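You operate a simulated robot arm through the tools that you are given. There is no shell and no other tool. Be economical: measure what you need, move in short steps, check, and stop when the job is done.

Carry out the task below with a simulated robot arm. There is one attempt and no reset: what you move stays moved.

TASK
Wipe the wet glue off the clamped pot's break, release the pot and stand it on the turntable.
Fine: sponge stick back in its cup; switch the extractor off once the glue is gone.
Where things are to end (x, y in the base frame): small orange pot within 0.025 m of [0.54, -0.01].

Only the result counts: the job must be done as asked and must still hold three seconds after the hand-in. Knocking over, shifting, dropping, spilling or breaking anything else fails it.

THE ROBOT
A 7-joint arm with a two-finger parallel gripper, fixed in place. Base frame: the origin is at the foot of the arm, x ahead of it, y to its left, z up; the work surface is at about z = 0. Lengths are in m, angles in rad, forces in N, time in s.
With the tool pointing down near the work surface it reaches from about 0.24 to 0.62 m from the base axis. Its first joint turns from -1.152 to 1.152 rad. Payload 2.6 kg.
The tool frame sits at the grasp point between the pads (the TCP): z along the fingers, y along the line on which they close. The tips reach 0.03 m beyond it. The gripper opens to 0.094 m. The fingers are 0.028 m wide and 0.01 m thick; the gripper's body (0.05 by 0.096 m) begins 0.055 m behind the TCP.
Orientation is that of the tool frame in the base frame, as [roll, pitch, yaw] about the fixed x, y, z axes, in that order (R = Rz(yaw) Ry(pitch) Rx(roll)). With the fingers straight down and closing along the base's y, the tool's x points along the base's -x, its y along +y and its z along -z.

THE INTERFACE
- The arm moves only by the tool play_rows. Its argument "series" is a list of rows, each a list of 7 numbers: the opening, from 0 (shut) to 1 (fully open), then the shift along the tool's x, y, z in cm, then the turn, a rotation vector about the tool's x, y, z in rad. In form: [[hand, dx, dy, dz, wx, wy, wz], ...]. A call has 1 to 10 rows; each row is the pose to reach, as a shift and turn from the pose commanded when the call began, along the tool's axes at that moment. Each row takes 0.2 s and may step no farther than 0.05 m and 0.15 rad from the row before; otherwise, or with a gripper value out of range, the whole call is refused. Where a pose cannot be reached the arm comes as near as it can. A force on the tool above 40 N (or 10 N above the force at the start of the call, whichever is more), or a blocked arm, ends the call early, and 0.2 s more pass. Each finger travels about 0.072 m/s and halts on what it meets, pressing with about 31 N; the grip force reading is that of the motor and also rises with nothing between the fingers. The clock runs only during rows and for 0.2 s after the last one: add rows that repeat a pose to give the fingers time. It gives the time, the measured TCP pose, the force on the tool (base axes), the opening and the grip force at its end, in the units of the frame above (readings bear some noise), with the torque about the TCP (base axes, N m) and any sound that the robot's microphone picked up, and new pictures: "pictures" is both (left out), scene, wrist or none.
- Cameras (640 x 400 px; columns grow to the right, rows downward): "scene" is fixed at [0.036, 0.4244, 0.5875]; the picture's right is [-0.81, -0.58, 0.00], its down [-0.21, 0.29, -0.93] and it looks along [0.54, -0.76, -0.36] (base axes); focal length 321 px, centre (320, 200). "wrist" rides on the gripper at [0.076, 0.014, -0.102] in the tool frame; the picture's right is [-0.18, 0.98, 0.00], its down [-0.75, -0.14, -0.64] and it looks along [-0.63, -0.12, 0.77] (tool axes); focal length 243 px, centre (320, 200). There is no depth. A picture from a camera that has moved, and an enlarged one, comes with that camera's place and axes in the base frame and with its lens.
- enlarge(camera, box): a new picture of the part [left, top, right, bottom] of that camera's present view, enlarged. No time passes.
- job_done(): hands the job in; it is judged then, once.

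Go step by step. Nothing tells you positions but the pictures and the camera data: compare them with the known pose of the tool, close in by small moves and look again before you grip or let go. The budget is 120 turns and 200 pictures, counting those below and the enlarged ones. Unless the task says otherwise, let go and move clear before handing in, and close with one line.

The tools are called by a JSON object that holds its "method" and its "body". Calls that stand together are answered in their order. play_rows: Moves the arm, as the interface text tells. Its arguments: {"type":"object","properties":{"series":{"type":"array","items":{"type":"array","items":{"type":"number"}}},"pictures":{"type":"string","enum":["both","scene","wrist","none"]}},"required":["series"]} The other tools are called the same way: enlarge (camera, box) takes an enlarged picture of a part of a camera's view; job_done () hands the job in.

At the start:

```text
t: 0.0
eef_pos: [0.3447, -0.1069, 0.4125]
tcp_rot: [3.141, 0.001, 3.141]
ft_force: [0.3, 0.1, 0.1]
torque: [-0.02, 0.03, -0.01]
grip_width: 0.094
grip_force: 0.1
```

scene: 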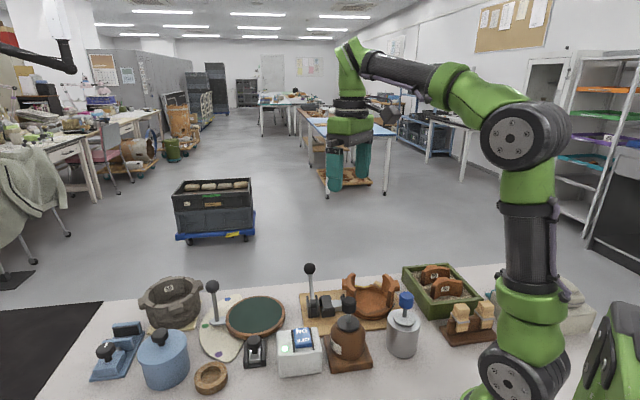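
wrist: 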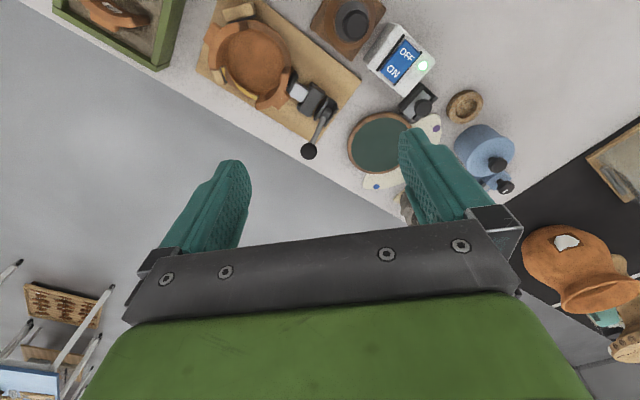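

I see a crowded bench: a clamp with an orange pot, a turntable (green disc), a switch box with OFF/ON, and several containers. I'll enlarge the views to identify them.

{"method": "enlarge", "body": {"camera": "scene", "box": [80, 255, 300, 400]}}

{"method": "enlarge", "body": {"camera": "scene", "box": [290, 250, 510, 390]}}

{"method": "enlarge", "body": {"camera": "wrist", "box": [180, 0, 540, 225]}}

```text
2.76 times, centred on (190, 328) of scene
camera zoom: at [0.036, 0.4244, 0.5875], right [-0.81, -0.58, 0.0], down [-0.21, 0.29, -0.93], along [0.54, -0.76, -0.36], focal length 885 px, centre (679, -152)
```

zoom: 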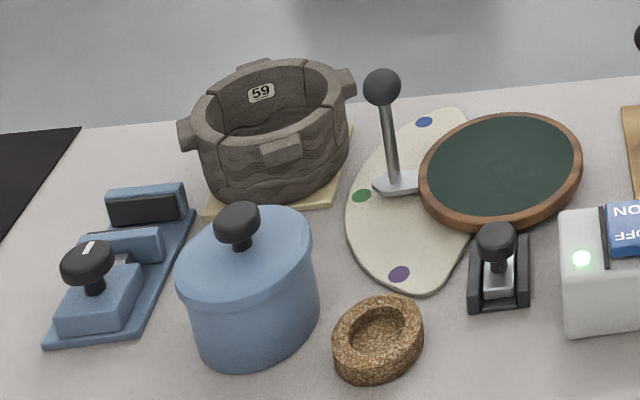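

```text
2.86 times, centred on (400, 320) of scene
camera zoom: at [0.036, 0.4244, 0.5875], right [-0.81, -0.58, 0.0], down [-0.21, 0.29, -0.93], along [0.54, -0.76, -0.36], focal length 916 px, centre (91, -143)
```

zoom: 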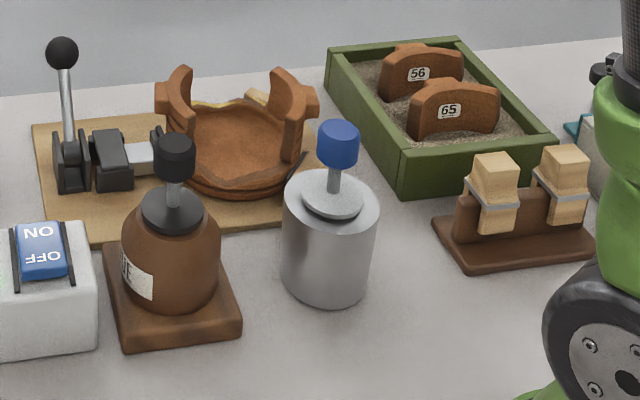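

```text
1.78 times, centred on (360, 112) of wrist
camera zoom: at [0.27, -0.0934, 0.5146], right [0.18, 0.98, 0.0], down [0.75, -0.14, 0.64], along [0.63, -0.12, -0.77], focal length 431 px, centre (249, 356)
```

zoom: 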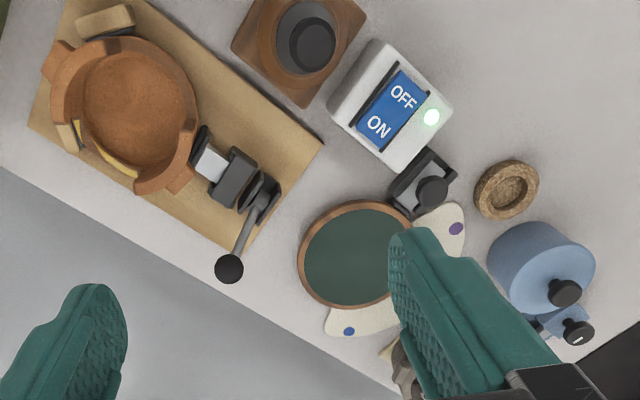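

The turntable is at the target, the pot sits in the toggle clamp near (0.325, -0.225), and the silver cup with the blue handle looks like the sponge stick. I'll move the wrist camera back to get a better view of the cup and pot.

{"method": "play_rows", "body": {"series": [[1, 3, -3, 0, 0, 0, 0], [1, 6, -6, 0, 0, 0, 0], [1, 9, -9, 0, 0, 0, 0], [1, 9, -9, 0, 0, 0, 0]]}}

```text
t: 1.0
eef_pos: [0.2522, -0.1977, 0.4107]
tcp_rot: [-3.139, 0.0, -3.141]
ft_force: [-0.7, 0.2, 0.3]
torque: [0.01, -0.01, -0.03]
grip_width: 0.0939
grip_force: 0.1
camera wrist: at [0.1777, -0.1851, 0.5148], right [0.18, 0.98, 0.0], down [0.75, -0.14, 0.64], along [0.63, -0.12, -0.77], focal length 243 px, centre (320, 200)
```

scene: 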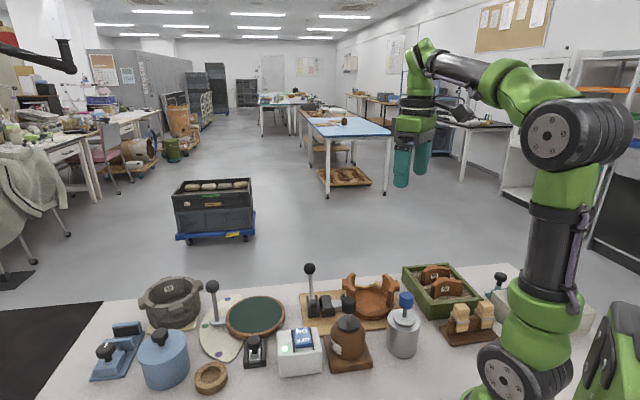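
wrist: 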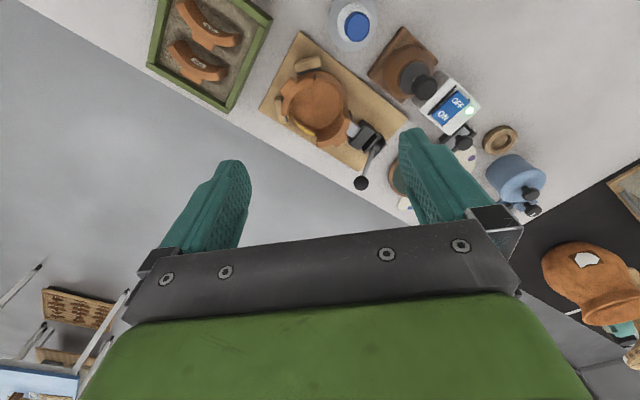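

{"method": "enlarge", "body": {"camera": "wrist", "box": [240, 0, 420, 200]}}

{"method": "enlarge", "body": {"camera": "scene", "box": [370, 270, 440, 365]}}

{"method": "enlarge", "body": {"camera": "scene", "box": [295, 255, 410, 340]}}

```text
2.00 times, centred on (330, 100) of wrist
camera zoom: at [0.1777, -0.1851, 0.5148], right [0.18, 0.98, 0.0], down [0.75, -0.14, 0.64], along [0.63, -0.12, -0.77], focal length 485 px, centre (300, 400)
```

zoom: 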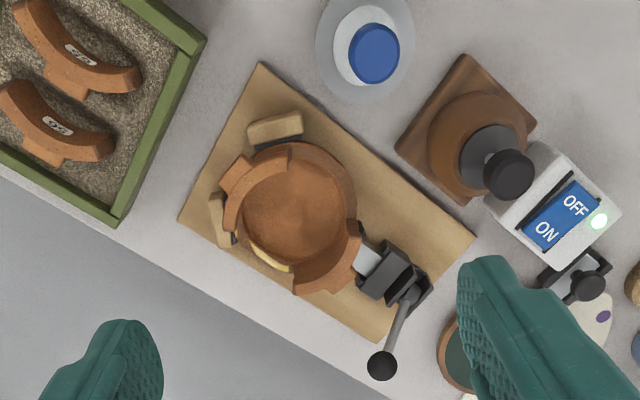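

```text
4.21 times, centred on (405, 318) of scene
camera zoom: at [0.036, 0.4244, 0.5875], right [-0.81, -0.58, 0.0], down [-0.21, 0.29, -0.93], along [0.54, -0.76, -0.36], focal length 1351 px, centre (-38, -295)
```

zoom: 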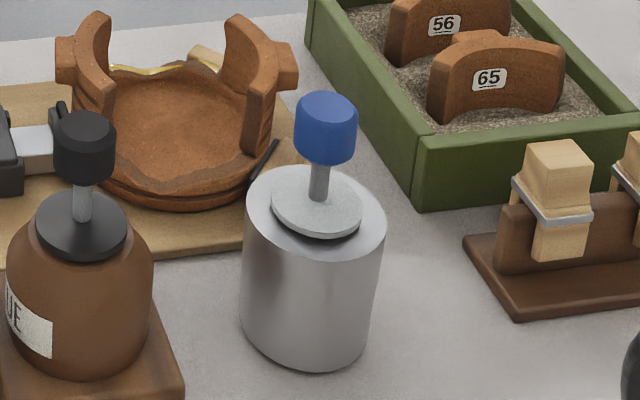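

```text
4.71 times, centred on (352, 298) of scene
camera zoom: at [0.036, 0.4244, 0.5875], right [-0.81, -0.58, 0.0], down [-0.21, 0.29, -0.93], along [0.54, -0.76, -0.36], focal length 1510 px, centre (167, -259)
```

zoom: 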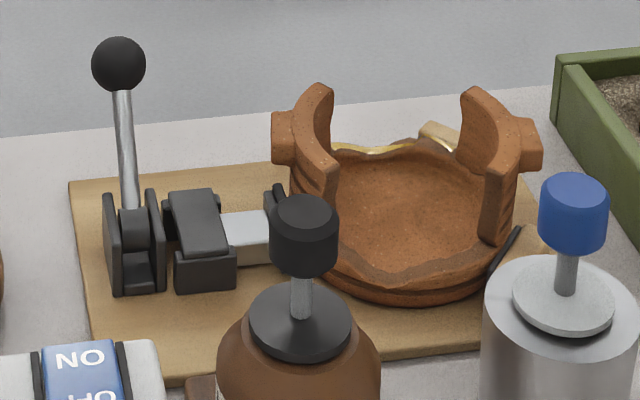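

The glue is the yellow film on the pot's far break near (0.366, -0.25, 0.046). The sponge stick's blue handle is near (0.213, -0.147, 0.143). I'll move above the handle.

{"method": "play_rows", "body": {"series": [[1, 2, 2.5, 3, 0, 0, 0], [1, 4, 5, 6, 0, 0, 0], [1, 4, 5, 10, 0, 0, 0], [0.8, 4, 5, 14, 0, 0, 0], [0.7, 4, 5, 17, 0, 0, 0], [0.7, 4, 5, 17, 0, 0, 0]]}}

```text
t: 2.4
eef_pos: [0.2158, -0.1474, 0.2404]
tcp_rot: [-3.141, -0.001, 3.141]
ft_force: [-0.9, -0.2, 0.5]
torque: [0.0, -0.01, 0.0]
grip_width: 0.0656
grip_force: 0.0
camera wrist: at [0.1407, -0.1351, 0.3432], right [0.18, 0.98, 0.0], down [0.75, -0.14, 0.64], along [0.63, -0.12, -0.77], focal length 243 px, centre (320, 200)
```

scene: 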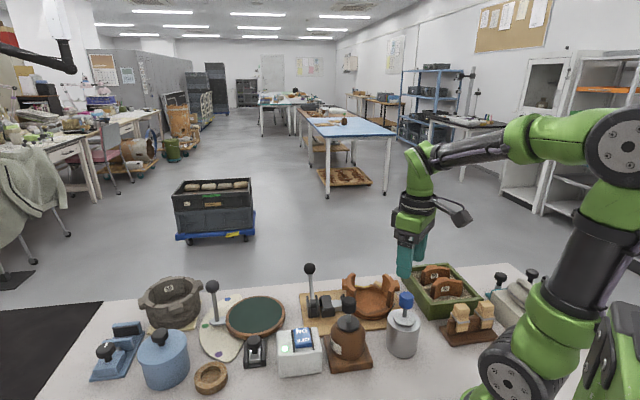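
wrist: 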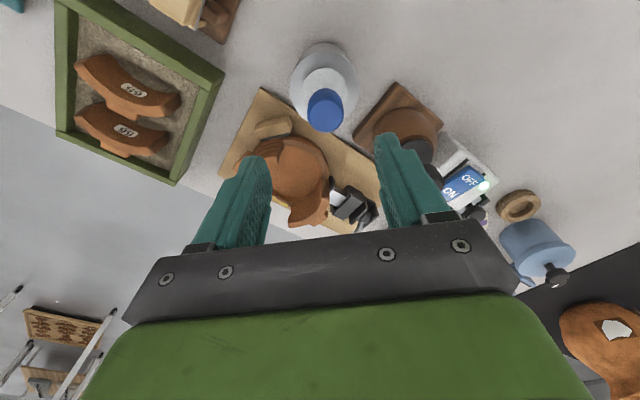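

The handle is at about (0.212, -0.145), which agrees with the first estimate. I'll descend around it and check before closing.

{"method": "play_rows", "body": {"series": [[0.7, 0.3, 0.2, 3, 0, 0, 0], [0.7, 0.3, 0.2, 6, 0, 0, 0], [0.7, 0.3, 0.2, 8, 0, 0, 0], [0.7, 0.3, 0.2, 10, 0, 0, 0], [0.7, 0.3, 0.2, 10, 0, 0, 0]]}}

{"method": "enlarge", "body": {"camera": "scene", "box": [350, 240, 470, 365]}}

```text
t: 3.6
eef_pos: [0.2137, -0.1461, 0.1425]
tcp_rot: [3.141, 0.0, -3.142]
ft_force: [0.4, -0.2, 0.2]
torque: [0.01, 0.01, -0.01]
grip_width: 0.066
grip_force: 0.0
camera wrist: at [0.1389, -0.1323, 0.2445], right [0.18, 0.98, 0.0], down [0.75, -0.14, 0.64], along [0.63, -0.12, -0.77], focal length 243 px, centre (320, 200)
```

scene: 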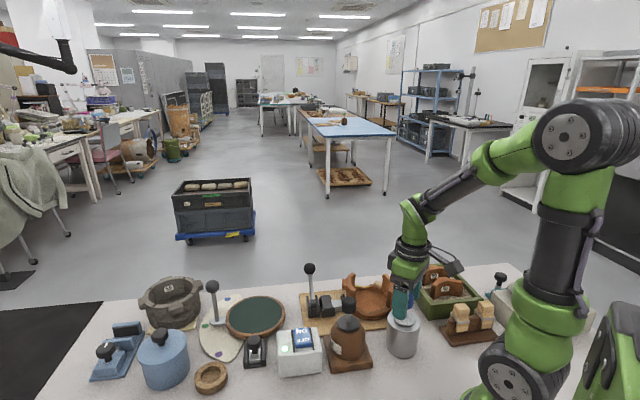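
wrist: 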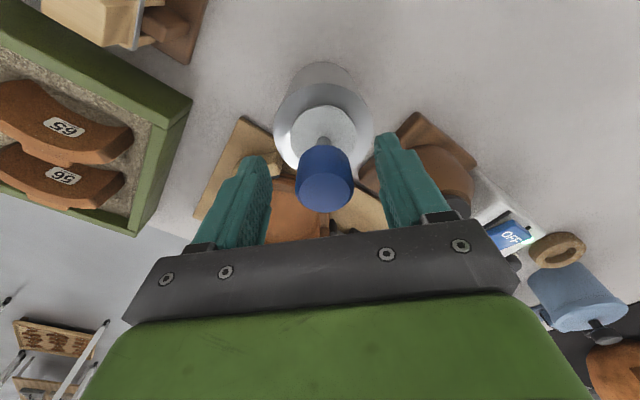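

```text
3.20 times, centred on (410, 302) of scene
camera zoom: at [0.036, 0.4244, 0.5875], right [-0.81, -0.58, 0.0], down [-0.21, 0.29, -0.93], along [0.54, -0.76, -0.36], focal length 1026 px, centre (32, -128)
```

zoom: 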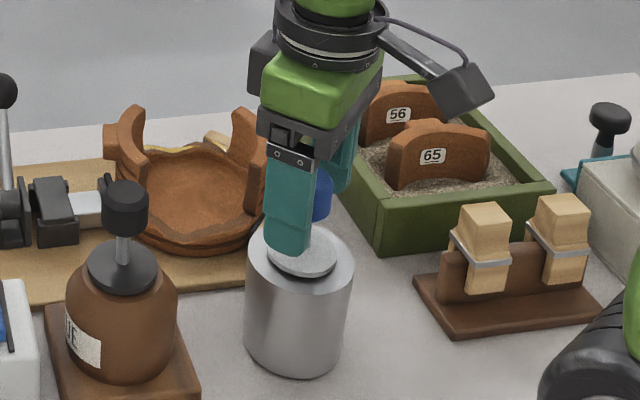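

The fingers straddle the blue handle and it is nearly centred. I'll close on it.

{"method": "play_rows", "body": {"series": [[0.7, 0.2, 0.2, 0, 0, 0, 0], [0, 0.2, 0.2, 0, 0, 0, 0], [0, 0.2, 0.2, 0, 0, 0, 0], [0, 0.2, 0.2, 0, 0, 0, 0], [0, 0.2, 0.2, 0, 0, 0, 0]], "pictures": "none"}}

{"method": "play_rows", "body": {"series": [[0, 0, 0, -2, 0, 0, 0], [0, 0, 0, -4, 0, 0, 0], [0, 0, 0, -7, 0, 0, 0], [0, 0, 0, -10, 0, 0, 0], [0, 0, 0, -13, 0, 0, 0], [0, 0, 0, -13, 0, 0, 0]]}}

{"method": "enlarge", "body": {"camera": "scene", "box": [350, 200, 470, 365]}}

```text
t: 4.8
eef_pos: [0.2109, -0.145, 0.1415]
tcp_rot: [-3.141, 0.0, -3.141]
ft_force: [0.2, 0.3, 0.1]
torque: [-0.02, -0.01, -0.01]
grip_width: 0.0297
grip_force: 31.8
```

```text
t: 6.2
eef_pos: [0.2129, -0.144, 0.2716]
tcp_rot: [-3.141, 0.0, 3.14]
ft_force: [0.3, -0.1, -0.8]
torque: [0.03, 0.02, 0.02]
grip_width: 0.03
grip_force: 31.1
camera wrist: at [0.1365, -0.1308, 0.3753], right [0.18, 0.98, 0.0], down [0.75, -0.14, 0.64], along [0.63, -0.12, -0.77], focal length 243 px, centre (320, 200)
```

scene: 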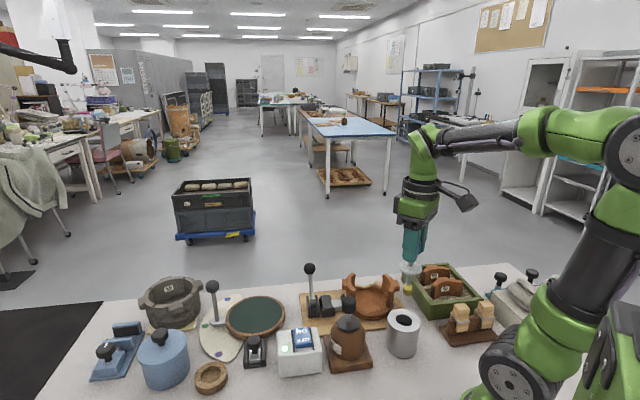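
wrist: 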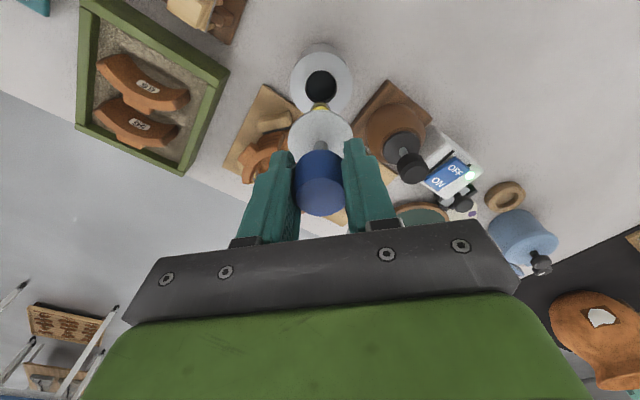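

```text
2.42 times, centred on (410, 282) of scene
camera zoom: at [0.036, 0.4244, 0.5875], right [-0.81, -0.58, 0.0], down [-0.21, 0.29, -0.93], along [0.54, -0.76, -0.36], focal length 778 px, centre (102, 0)
```

zoom: 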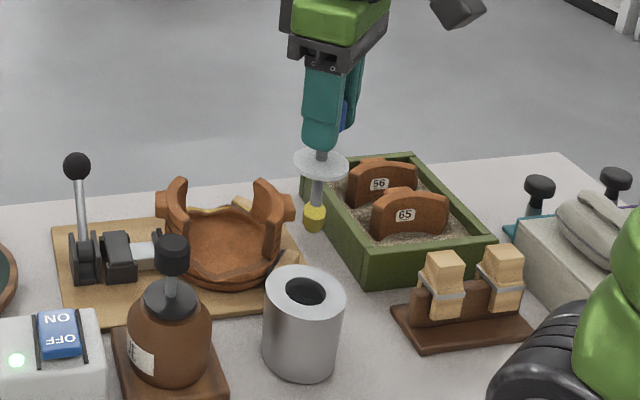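

The sponge stick is out: its yellow tip is about 0.117 below the TCP and the disc about 0.052 below. I'll move toward the pot for a closer look at the glue.

{"method": "play_rows", "body": {"series": [[0, -3, -0.5, 0, 0, 0, 0], [0, -6, -1.5, 0, 0, 0, 0], [0, -9, -2.5, 0, 0, 0, 0], [0, -9, -2.5, 0, 0, 0, 0]], "pictures": "none"}}

{"method": "enlarge", "body": {"camera": "wrist", "box": [200, 30, 400, 170]}}

{"method": "enlarge", "body": {"camera": "scene", "box": [320, 250, 420, 330]}}

```text
t: 7.2
eef_pos: [0.2992, -0.1697, 0.2725]
tcp_rot: [-3.141, 0.001, -3.141]
ft_force: [-0.2, 0.4, 0.8]
torque: [0.03, -0.01, -0.03]
grip_width: 0.0295
grip_force: 30.4
```

```text
2.86 times, centred on (300, 100) of wrist
camera zoom: at [0.2248, -0.1565, 0.3741], right [0.18, 0.98, 0.0], down [0.75, -0.14, 0.64], along [0.63, -0.12, -0.77], focal length 693 px, centre (377, 486)
```

zoom: 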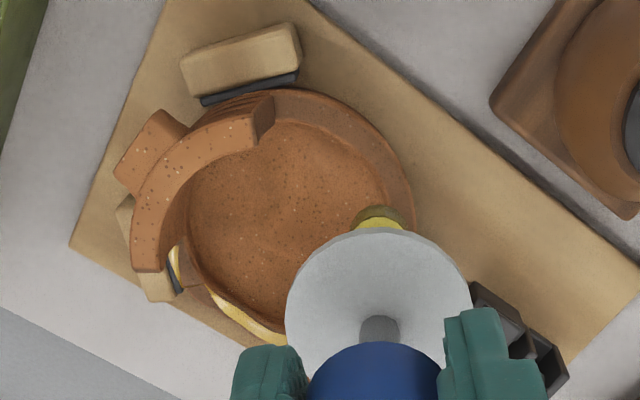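

```text
5.00 times, centred on (370, 290) of scene
camera zoom: at [0.0361, 0.4244, 0.5875], right [-0.81, -0.58, 0.0], down [-0.21, 0.29, -0.93], along [0.54, -0.76, -0.36], focal length 1604 px, centre (70, -250)
```

zoom: 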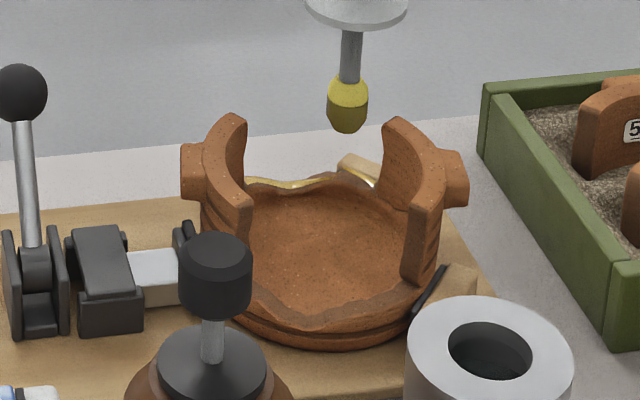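

The glue film runs along the far break, an arc about the pot centre (0.333, -0.221) with radius about 0.054, from roughly -105° to -8°, at z about 0.042. I'll bring the sponge over the middle of the arc.

{"method": "play_rows", "body": {"series": [[0, -2.2, -3.2, 0, 0, 0, 0], [0, -4.4, -6.4, 0, 0, 0, 0], [0, -6.4, -9.6, 0, 0, 0, 0], [0, -6.4, -9.6, 4, 0, 0, 0], [0, -6.4, -9.6, 8, 0, 0, 0], [0, -6.4, -9.6, 9.8, 0, 0, 0], [0, -6.4, -9.6, 9.8, 0, 0, 0]], "pictures": "wrist"}}

{"method": "enlarge", "body": {"camera": "scene", "box": [320, 250, 420, 330]}}

{"method": "enlarge", "body": {"camera": "wrist", "box": [220, 30, 420, 170]}}

```text
t: 8.8
eef_pos: [0.3633, -0.2653, 0.1733]
tcp_rot: [3.141, -0.001, -3.141]
ft_force: [0.4, 0.1, -0.8]
torque: [0.01, -0.05, -0.01]
grip_width: 0.0297
grip_force: 31.2
camera wrist: at [0.2886, -0.252, 0.2769], right [0.18, 0.98, 0.0], down [0.75, -0.14, 0.64], along [0.63, -0.12, -0.77], focal length 243 px, centre (320, 200)
```

wrist: 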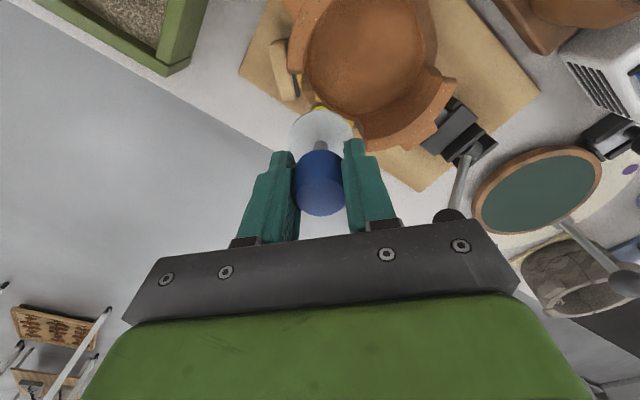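

```text
5.00 times, centred on (370, 290) of scene
camera zoom: at [0.036, 0.4244, 0.5875], right [-0.81, -0.58, 0.0], down [-0.21, 0.29, -0.93], along [0.54, -0.76, -0.36], focal length 1604 px, centre (70, -250)
```

zoom: 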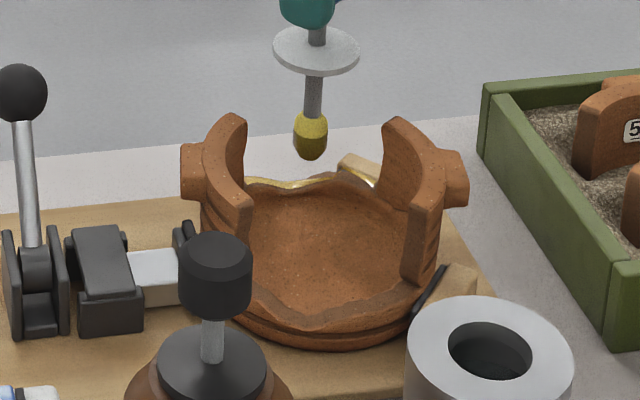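

```text
2.86 times, centred on (320, 100) of wrist
camera zoom: at [0.2886, -0.252, 0.2769], right [0.18, 0.98, 0.0], down [0.75, -0.14, 0.64], along [0.63, -0.12, -0.77], focal length 693 px, centre (320, 486)
```

zoom: 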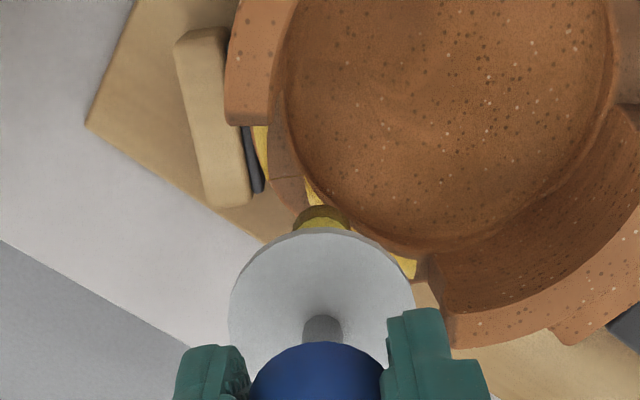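

The sponge tip is about 16 mm above the break's middle. I'll lower it in small steps until it touches.

{"method": "play_rows", "body": {"series": [[0, 0, 0, 0.8, 0, 0, 0], [0, 0, 0, 1.3, 0, 0, 0], [0, 0, 0, 1.6, 0, 0, 0], [0, 0, 0, 1.6, 0, 0, 0]], "pictures": "none"}}

{"method": "enlarge", "body": {"camera": "scene", "box": [330, 260, 410, 324]}}

```text
t: 9.8
eef_pos: [0.3648, -0.2635, 0.1568]
tcp_rot: [-3.141, -0.001, -3.141]
ft_force: [0.8, -0.5, -0.1]
torque: [-0.04, -0.03, -0.01]
grip_width: 0.0298
grip_force: 31.3
```

```text
6.25 times, centred on (370, 292) of scene
camera zoom: at [0.036, 0.4244, 0.5875], right [-0.81, -0.58, 0.0], down [-0.21, 0.29, -0.93], along [0.54, -0.76, -0.36], focal length 2005 px, centre (8, -375)
```

zoom: 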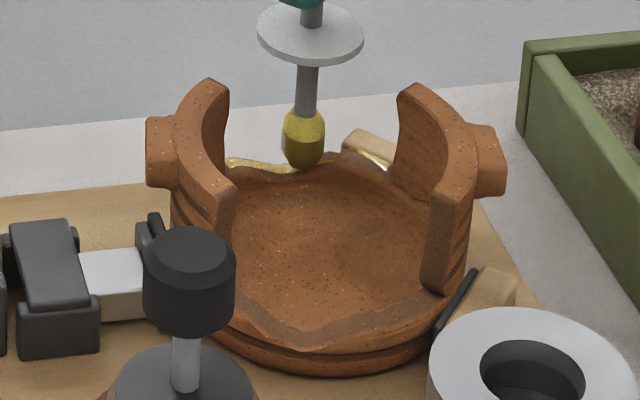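

The sponge is just touching. I'll press slightly and sweep toward the clamp-side end and back.

{"method": "play_rows", "body": {"series": [[0, 0, 0, 0.3, 0, 0, 0], [0, -0.55, 0.5, 0.3, 0, 0, 0], [0, -1.07, 1.01, 0.3, 0, 0, 0], [0, -1.5, 1.6, 0.3, 0, 0, 0], [0, -1.82, 2.19, 0.3, 0, 0, 0], [0, -2.07, 2.8, 0.3, 0, 0, 0], [0, -1.82, 2.19, 0.3, 0, 0, 0], [0, -1.07, 1.01, 0.3, 0, 0, 0], [0, 0, 0, 0.3, 0, 0, 0]], "pictures": "none"}}

{"method": "enlarge", "body": {"camera": "scene", "box": [330, 260, 410, 324]}}

```text
t: 11.8
eef_pos: [0.3649, -0.2633, 0.1545]
tcp_rot: [3.141, 0.001, -3.14]
ft_force: [0.6, 0.3, 0.0]
torque: [0.03, 0.01, 0.0]
grip_width: 0.0295
grip_force: 30.5
```

```text
6.25 times, centred on (370, 292) of scene
camera zoom: at [0.036, 0.4244, 0.5875], right [-0.81, -0.58, 0.0], down [-0.21, 0.29, -0.93], along [0.55, -0.76, -0.36], focal length 2005 px, centre (8, -375)
```

zoom: 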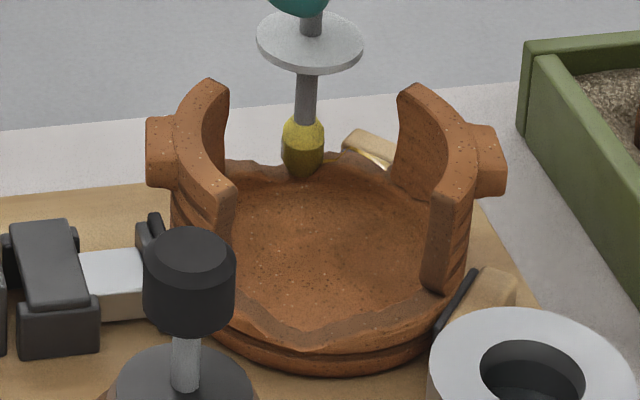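

The clamp-side half is now clean. I'll sweep the other half.

{"method": "play_rows", "body": {"series": [[0, 0.55, -0.3, 0, 0, 0, 0], [0, 1.1, -0.55, 0, 0, 0, 0], [0, 1.63, -0.72, -0.1, 0, 0, 0], [0, 2.4, -0.9, -0.2, 0, 0, 0], [0, 3.2, -0.95, -0.2, 0, 0, 0], [0, 2.4, -0.9, -0.2, 0, 0, 0], [0, 1.63, -0.72, 0, 0, 0, 0], [0, 0.8, -0.4, 0, 0, 0, 0], [0, 0, 0, 0, 0, 0, 0], [0, 0, 0, -6, 0, 0, 0]], "pictures": "none"}}

{"method": "enlarge", "body": {"camera": "scene", "box": [330, 260, 410, 324]}}

```text
refused: row 10 steps farther than a row can; nothing moved
```

```text
6.25 times, centred on (370, 292) of scene
camera zoom: at [0.036, 0.4244, 0.5875], right [-0.81, -0.58, 0.0], down [-0.21, 0.29, -0.93], along [0.55, -0.76, -0.36], focal length 2005 px, centre (8, -375)
```

zoom: 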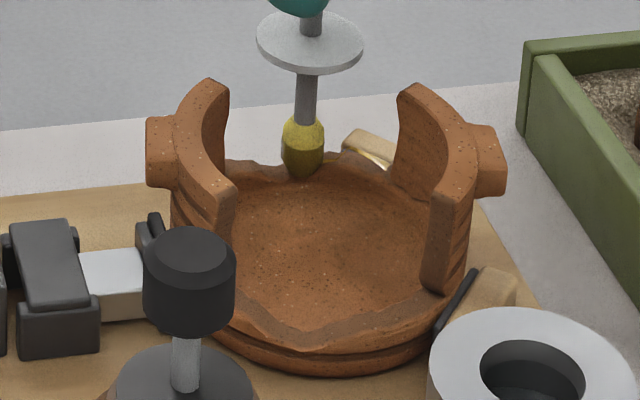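

The last row's step was too large, so nothing moved. I'll repeat the sweep with a smaller lift.

{"method": "play_rows", "body": {"series": [[0, 0.55, -0.3, 0, 0, 0, 0], [0, 1.1, -0.55, 0, 0, 0, 0], [0, 1.63, -0.72, -0.1, 0, 0, 0], [0, 2.4, -0.9, -0.2, 0, 0, 0], [0, 3.2, -0.95, -0.2, 0, 0, 0], [0, 2.4, -0.9, -0.2, 0, 0, 0], [0, 1.63, -0.72, 0, 0, 0, 0], [0, 0.8, -0.4, 0, 0, 0, 0], [0, 0, 0, 0, 0, 0, 0], [0, 0, 0, -4, 0, 0, 0]], "pictures": "none"}}

{"method": "enlarge", "body": {"camera": "scene", "box": [330, 260, 410, 324]}}

{"method": "enlarge", "body": {"camera": "wrist", "box": [220, 30, 420, 170]}}

```text
t: 14.0
eef_pos: [0.3646, -0.2653, 0.1955]
tcp_rot: [-3.141, 0.0, -3.141]
ft_force: [0.6, 0.4, -0.9]
torque: [0.02, -0.07, -0.01]
grip_width: 0.0295
grip_force: 31.1
```

```text
6.25 times, centred on (370, 292) of scene
camera zoom: at [0.0361, 0.4244, 0.5875], right [-0.81, -0.58, 0.0], down [-0.21, 0.29, -0.93], along [0.54, -0.76, -0.36], focal length 2005 px, centre (8, -375)
```

zoom: 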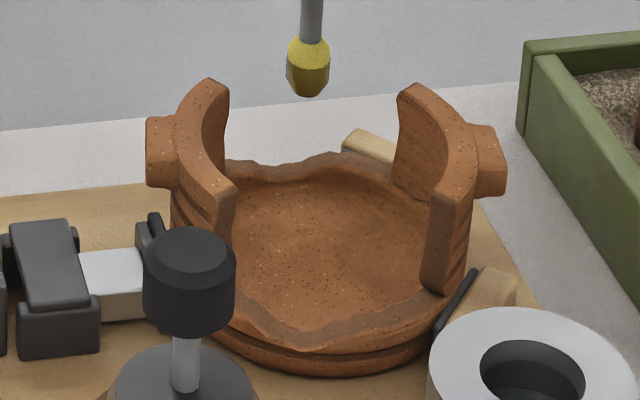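

```text
2.86 times, centred on (320, 100) of wrist
camera zoom: at [0.2897, -0.2512, 0.2985], right [0.18, 0.98, 0.0], down [0.75, -0.14, 0.64], along [0.63, -0.12, -0.77], focal length 693 px, centre (320, 486)
```

zoom: 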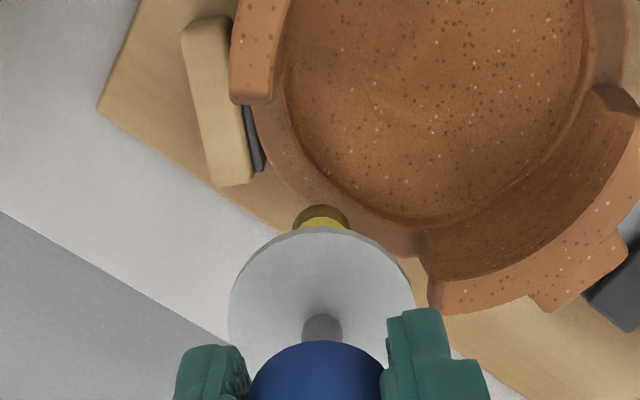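

All the glue is gone. Now I'll return the stick exactly along the commanded path to above its cup.

{"method": "play_rows", "body": {"series": [[0, 0, 0, -4, 0, 0, 0], [0, 0, 0, -7.7, 0, 0, 0], [0, 3, 3, -7.7, 0, 0, 0], [0, 6.2, 6, -7.7, 0, 0, 0], [0, 9.2, 9, -7.7, 0, 0, 0], [0, 12.4, 11.2, -7.7, 0, 0, 0], [0, 15.4, 12.1, -7.7, 0, 0, 0], [0, 15.4, 12.1, -7.7, 0, 0, 0], [0, 15.4, 12.1, -5, 0, 0, 0], [0, 15.4, 12.1, -5, 0, 0, 0]]}}

{"method": "enlarge", "body": {"camera": "scene", "box": [350, 200, 470, 365]}}

{"method": "enlarge", "body": {"camera": "wrist", "box": [220, 30, 420, 170]}}

```text
t: 16.2
eef_pos: [0.2096, -0.1414, 0.2447]
tcp_rot: [-3.141, 0.0, 3.14]
ft_force: [0.1, 0.1, 0.2]
torque: [0.0, -0.02, -0.04]
grip_width: 0.0297
grip_force: 31.2
camera wrist: at [0.1342, -0.1282, 0.3482], right [0.18, 0.98, 0.0], down [0.75, -0.14, 0.64], along [0.63, -0.12, -0.77], focal length 243 px, centre (320, 200)
```

scene: 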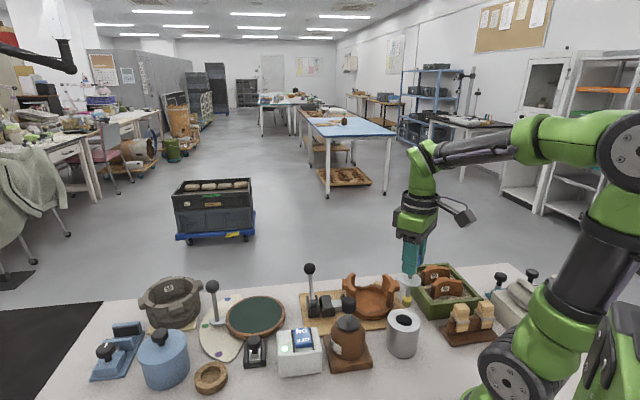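
wrist: 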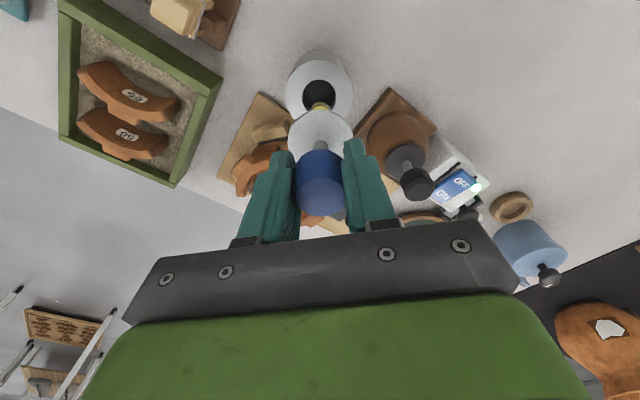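

```text
2.42 times, centred on (410, 282) of scene
camera zoom: at [0.036, 0.4244, 0.5875], right [-0.81, -0.58, 0.0], down [-0.21, 0.29, -0.93], along [0.54, -0.76, -0.36], focal length 778 px, centre (102, 0)
```

zoom: 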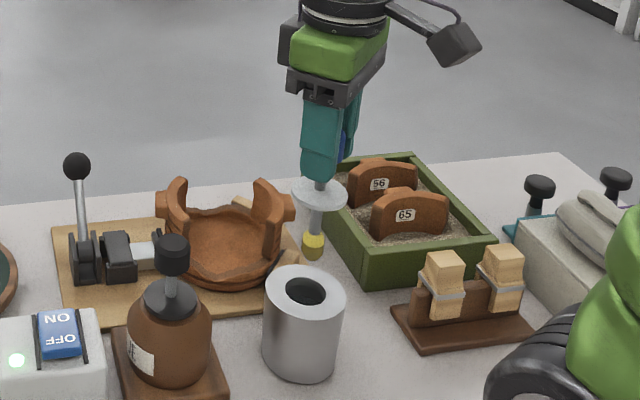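

```text
2.86 times, centred on (320, 100) of wrist
camera zoom: at [0.1342, -0.1282, 0.3482], right [0.18, 0.98, 0.0], down [0.75, -0.14, 0.64], along [0.63, -0.12, -0.77], focal length 693 px, centre (320, 486)
```

zoom: 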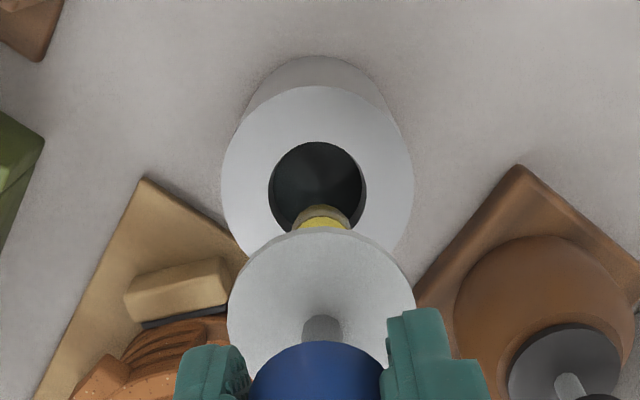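

The stick is above the cup opening, near (0.210, -0.144). I'll lower it in.

{"method": "play_rows", "body": {"series": [[0, 0, -0.1, 3, 0, 0, 0], [0, 0, -0.1, 5, 0, 0, 0], [0, 0, -0.1, 7, 0, 0, 0], [0, 0, -0.1, 9, 0, 0, 0], [0, 0, -0.1, 10.1, 0, 0, 0], [0, 0, -0.1, 10.1, 0, 0, 0]]}}

{"method": "enlarge", "body": {"camera": "scene", "box": [350, 240, 470, 365]}}

```text
t: 17.6
eef_pos: [0.21, -0.1446, 0.1439]
tcp_rot: [3.142, -0.001, 3.141]
ft_force: [0.3, -0.2, 0.1]
torque: [0.01, 0.0, 0.0]
grip_width: 0.0298
grip_force: 30.5
camera wrist: at [0.1344, -0.1309, 0.2468], right [0.18, 0.98, 0.0], down [0.75, -0.14, 0.64], along [0.63, -0.12, -0.77], focal length 243 px, centre (320, 200)
```

scene: 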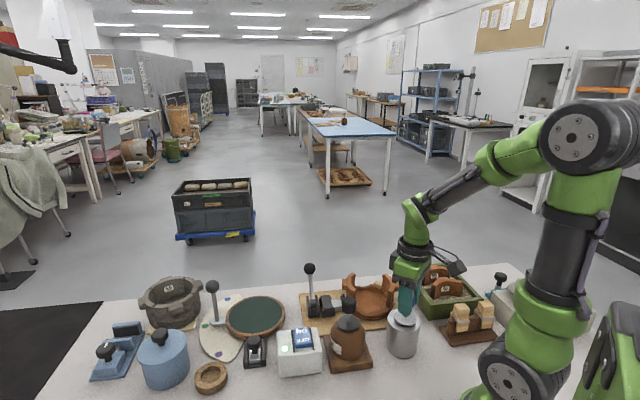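
wrist: 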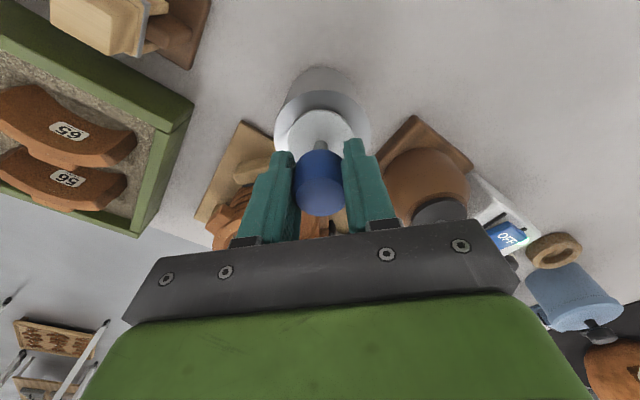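

```text
3.20 times, centred on (410, 302) of scene
camera zoom: at [0.036, 0.4244, 0.5875], right [-0.81, -0.58, 0.0], down [-0.21, 0.29, -0.93], along [0.54, -0.76, -0.36], focal length 1026 px, centre (32, -128)
```

zoom: 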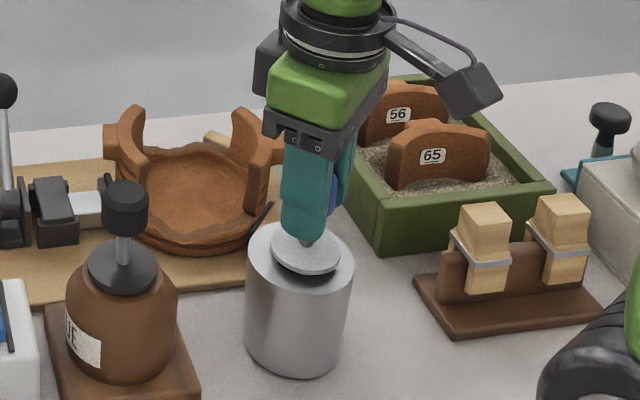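

The disc is nearly on the rim. I'll settle 2 mm more, release, and rise clear.

{"method": "play_rows", "body": {"series": [[0, 0, 0, 0.2, 0, 0, 0], [0.7, 0, 0, 0.2, 0, 0, 0], [0.7, 0, 0, 0.2, 0, 0, 0], [0.7, 0, 0, 0.2, 0, 0, 0], [0.7, 0, 0, -3, 0, 0, 0], [0.7, 0, 0, -7, 0, 0, 0], [0.7, 0, 0, -11.5, 0, 0, 0], [0.7, 0, 0, -14, 0, 0, 0]], "pictures": "wrist"}}

{"method": "enlarge", "body": {"camera": "scene", "box": [240, 270, 440, 395]}}

```text
t: 19.4
eef_pos: [0.208, -0.1434, 0.2842]
tcp_rot: [3.141, 0.001, -3.141]
ft_force: [0.6, -1.0, 0.6]
torque: [0.03, -0.01, -0.02]
grip_width: 0.0655
grip_force: 0.1
camera wrist: at [0.1336, -0.1303, 0.3867], right [0.18, 0.98, 0.0], down [0.75, -0.14, 0.64], along [0.63, -0.12, -0.77], focal length 243 px, centre (320, 200)
```

wrist: 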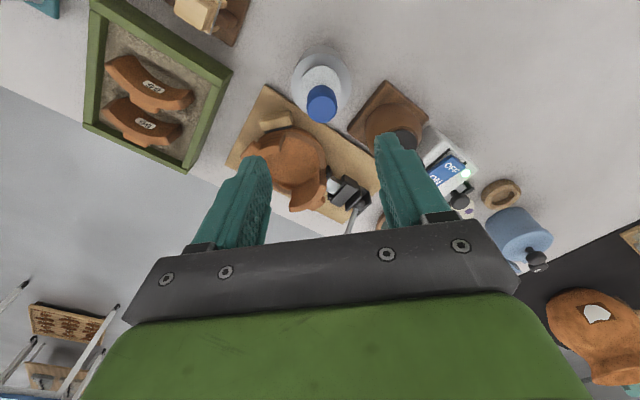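

```text
3.20 times, centred on (340, 332) of scene
camera zoom: at [0.036, 0.4244, 0.5875], right [-0.81, -0.58, 0.0], down [-0.21, 0.29, -0.93], along [0.54, -0.76, -0.36], focal length 1026 px, centre (256, -224)
```

zoom: 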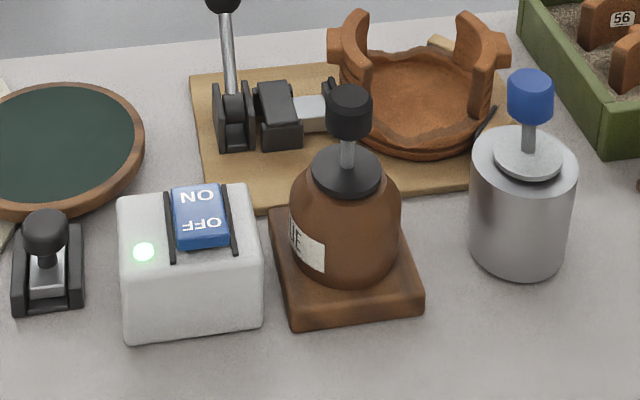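

The stick is back in its cup. The extractor's OFF end is near (0.357, 0.027, 0.083), so I'll move above it with the fingers closed.

{"method": "play_rows", "body": {"series": [[0, -2.8, 3.5, 0, 0, 0, 0], [0, -5.6, 7, 0, 0, 0, 0], [0, -8.4, 10.5, 0, 0, 0, 0], [0, -11.2, 14, 0, 0, 0, 0], [0, -14.1, 17.6, 0, 0, 0, 0], [0, -14.1, 17.6, 4, 0, 0, 0], [0, -14.1, 17.6, 8, 0, 0, 0], [0, -14.1, 17.6, 12, 0, 0, 0], [0, -14.1, 17.6, 12, 0, 0, 0]]}}

{"method": "enlarge", "body": {"camera": "scene", "box": [250, 270, 370, 395]}}

```text
t: 21.4
eef_pos: [0.3486, 0.0321, 0.1631]
tcp_rot: [3.141, 0.0, -3.142]
ft_force: [-0.6, 0.1, 0.1]
torque: [0.0, 0.0, 0.04]
grip_width: 0.0001
grip_force: 31.2
camera wrist: at [0.2742, 0.0451, 0.2675], right [0.18, 0.98, 0.0], down [0.75, -0.14, 0.64], along [0.63, -0.12, -0.77], focal length 243 px, centre (320, 200)
```

scene: 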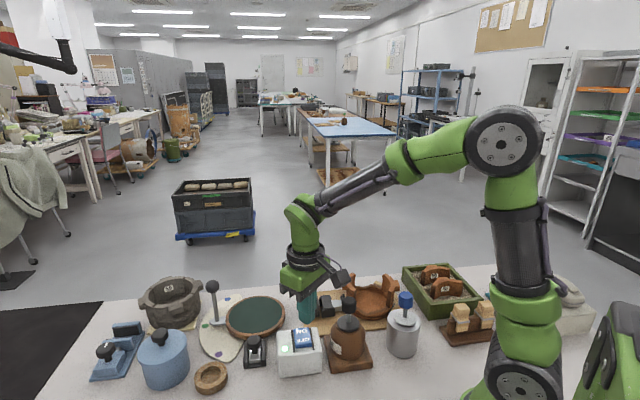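
wrist: 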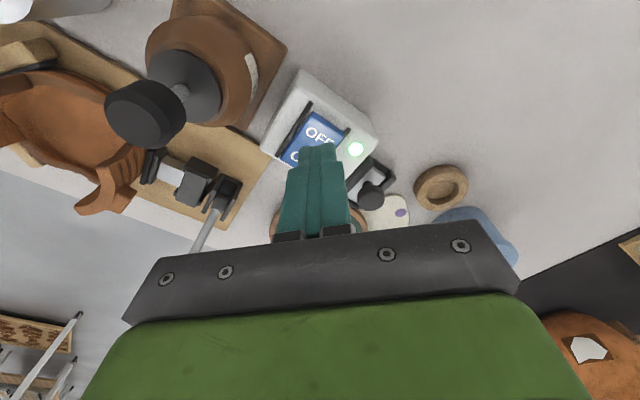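

```text
3.20 times, centred on (310, 332) of scene
camera zoom: at [0.036, 0.4244, 0.5875], right [-0.81, -0.58, 0.0], down [-0.21, 0.29, -0.93], along [0.54, -0.76, -0.36], focal length 1026 px, centre (352, -224)
```

zoom: 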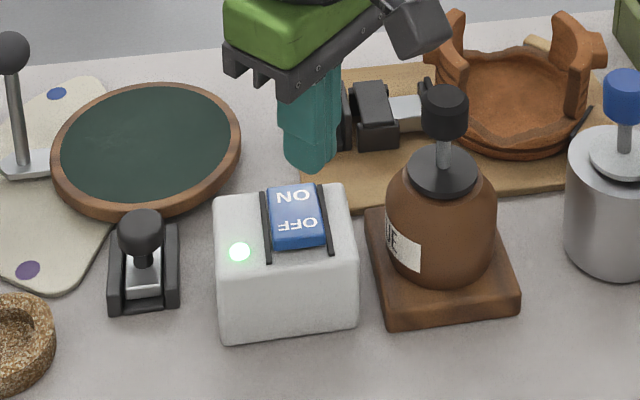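

The fingertips are above the OFF end, about 4 mm off in x. I'll correct that and press down gently.

{"method": "play_rows", "body": {"series": [[0, -0.4, 0, 2, 0, 0, 0], [0, -0.4, 0, 3.5, 0, 0, 0], [0, -0.4, 0, 4.2, 0, 0, 0], [0, -0.4, 0, 4.6, 0, 0, 0], [0, -0.4, 0, 4.9, 0, 0, 0], [0, -0.4, 0, 5.1, 0, 0, 0]], "pictures": "none"}}

{"method": "enlarge", "body": {"camera": "scene", "box": [270, 295, 350, 385]}}

```text
t: 22.8
eef_pos: [0.3544, 0.0315, 0.1128]
tcp_rot: [3.141, 0.001, -3.142]
ft_force: [0.1, -0.4, 0.3]
torque: [0.02, 0.02, -0.03]
grip_width: 0.0006
grip_force: 31.0
```

```text
4.44 times, centred on (310, 340) of scene
camera zoom: at [0.036, 0.4244, 0.5875], right [-0.81, -0.58, 0.0], down [-0.21, 0.29, -0.93], along [0.54, -0.76, -0.36], focal length 1426 px, centre (364, -422)
```

zoom: 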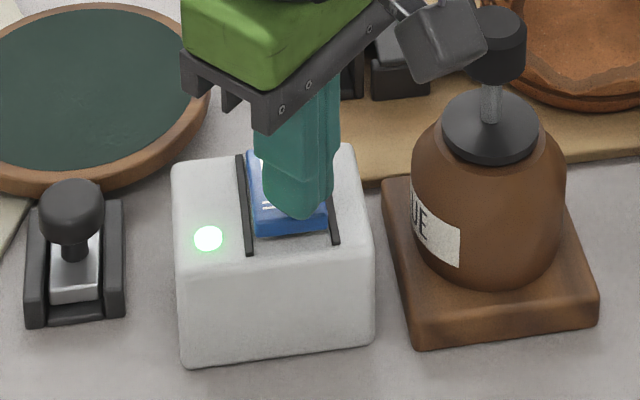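

Still no contact force. I'll press further in small steps.

{"method": "play_rows", "body": {"series": [[0, 0.1, 0.1, 0.3, 0, 0, 0], [0, 0.1, 0.1, 0.6, 0, 0, 0], [0, 0.1, 0.1, 0.8, 0, 0, 0], [0, 0.1, 0.1, 1.0, 0, 0, 0]], "pictures": "none"}}

{"method": "enlarge", "body": {"camera": "scene", "box": [270, 295, 350, 385]}}

```text
t: 23.8
eef_pos: [0.3548, 0.0334, 0.104]
tcp_rot: [-3.141, -0.001, 3.141]
ft_force: [-0.2, 0.0, -0.4]
torque: [-0.03, -0.02, -0.01]
grip_width: 0.0
grip_force: 31.2
heard: click
```

```text
4.44 times, centred on (310, 340) of scene
camera zoom: at [0.036, 0.4244, 0.5875], right [-0.81, -0.58, 0.0], down [-0.21, 0.29, -0.93], along [0.54, -0.76, -0.36], focal length 1426 px, centre (364, -422)
```

zoom: 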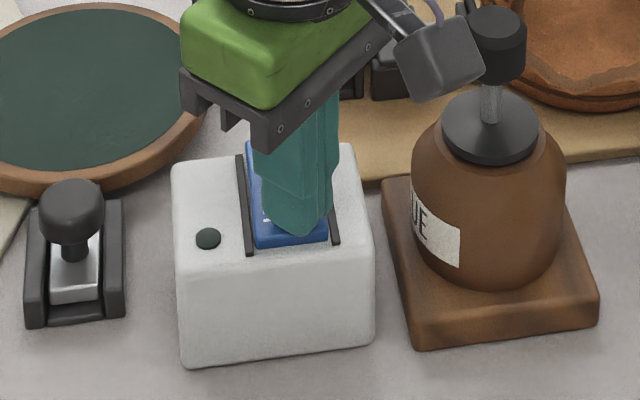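

The switch clicked and the lamp is off. Next I'll rise and take a close look at the clamp lever mechanism.

{"method": "play_rows", "body": {"series": [[0, 0, 0, -4, 0, 0, 0], [0, 0, 0, -8, 0, 0, 0], [0, 0, 0, -12, 0, 0, 0], [0, 0, -4, -15, 0, 0, 0], [0, -2, -8, -15, 0, 0, 0], [0, -2, -8, -15, 0, 0, 0]], "pictures": "none"}}

{"method": "enlarge", "body": {"camera": "wrist", "box": [150, 0, 400, 180]}}

{"method": "enlarge", "body": {"camera": "scene", "box": [295, 255, 375, 330]}}

```text
t: 25.2
eef_pos: [0.3733, -0.0461, 0.2523]
tcp_rot: [3.141, 0.001, 3.141]
ft_force: [-0.2, 0.1, 0.7]
torque: [0.02, -0.03, -0.02]
grip_width: 0.0
grip_force: 31.0
```

```text
2.22 times, centred on (275, 90) of wrist
camera zoom: at [0.2998, -0.0324, 0.3563], right [0.18, 0.98, 0.0], down [0.75, -0.14, 0.64], along [0.63, -0.12, -0.77], focal length 539 px, centre (420, 444)
```

zoom: 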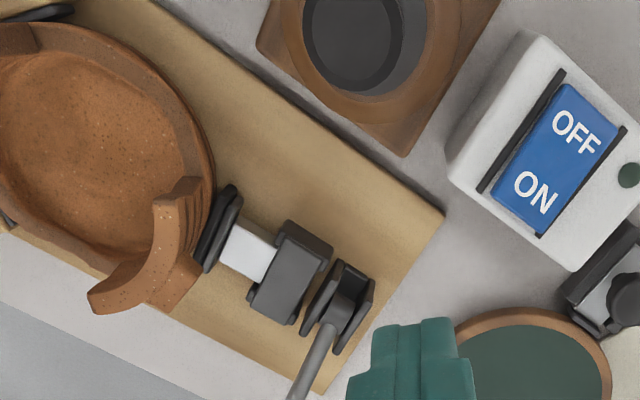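

```text
5.33 times, centred on (335, 292) of scene
camera zoom: at [0.0361, 0.4244, 0.5875], right [-0.81, -0.58, 0.0], down [-0.21, 0.29, -0.93], along [0.54, -0.76, -0.36], focal length 1711 px, centre (240, -293)
```

zoom: 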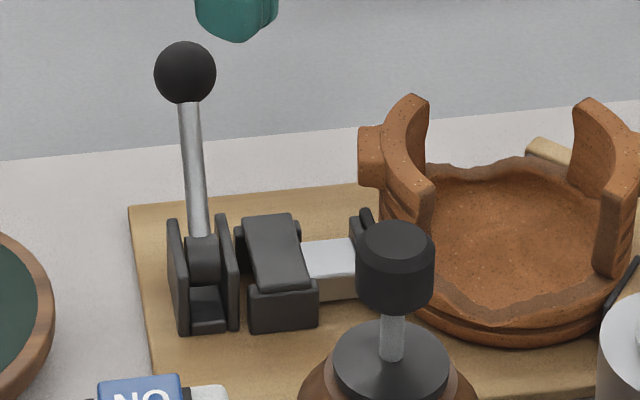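

The lever leans away toward (+x, -y) with its ball near (0.48, -0.158, 0.11), hinged about the clamp axis near (0.438, -0.12, 0.035). I'll go above the ball with the closing axis turned along the swing direction.

{"method": "play_rows", "body": {"series": [[0.3, -1.5, -1.6, 0, 0, 0, -0.12], [0.65, -3, -3.2, 0, 0, 0, -0.24], [0.65, -4.6, -4.8, 0, 0, 0, -0.36], [0.65, -6.2, -6.5, 0, 0, 0, -0.48], [0.65, -7.8, -8.2, 0, 0, 0, -0.6], [0.65, -9.3, -9.7, 0, 0, 0, -0.72], [0.65, -10.7, -11.2, 0, 0, 0, -0.8], [0.65, -10.7, -11.2, 3, 0, 0, -0.8], [0.65, -10.7, -11.2, 3, 0, 0, -0.8]]}}

{"method": "enlarge", "body": {"camera": "scene", "box": [260, 220, 380, 320]}}

```text
t: 27.2
eef_pos: [0.4822, -0.1592, 0.2236]
tcp_rot: [3.14, 0.0, -2.339]
ft_force: [-0.3, 0.6, -0.7]
torque: [-0.02, -0.02, -0.03]
grip_width: 0.0612
grip_force: 0.1
camera wrist: at [0.4194, -0.2045, 0.3267], right [-0.58, 0.82, 0.0], down [0.63, 0.44, 0.64], along [0.52, 0.37, -0.77], focal length 243 px, centre (320, 200)
```

scene: 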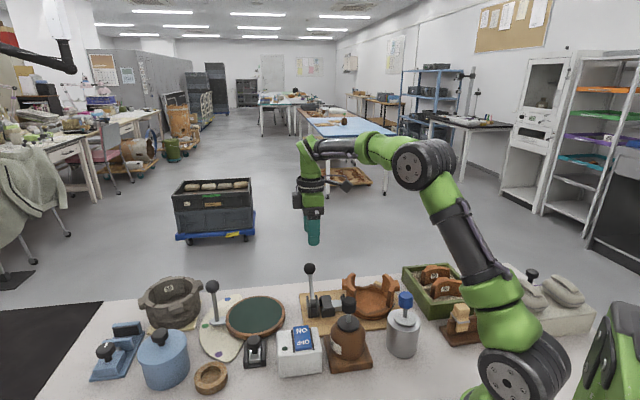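
wrist: 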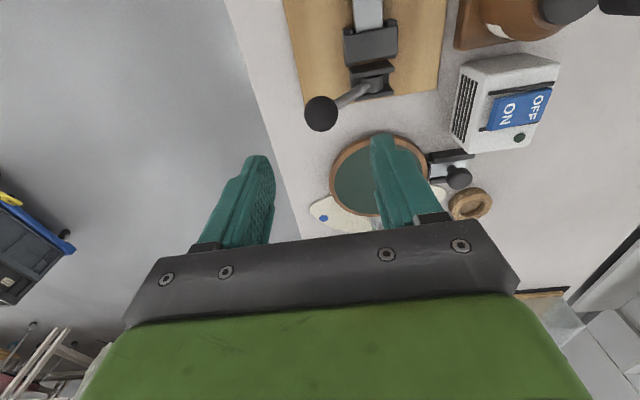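

```text
4.00 times, centred on (320, 270) of scene
camera zoom: at [0.0361, 0.4244, 0.5875], right [-0.81, -0.58, 0.0], down [-0.21, 0.29, -0.93], along [0.54, -0.76, -0.36], focal length 1283 px, centre (320, -80)
```

zoom: 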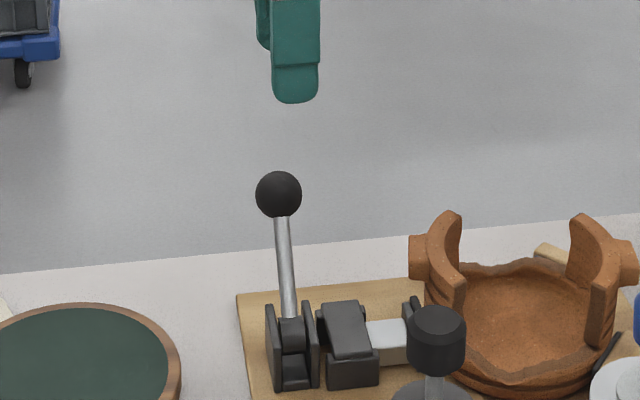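

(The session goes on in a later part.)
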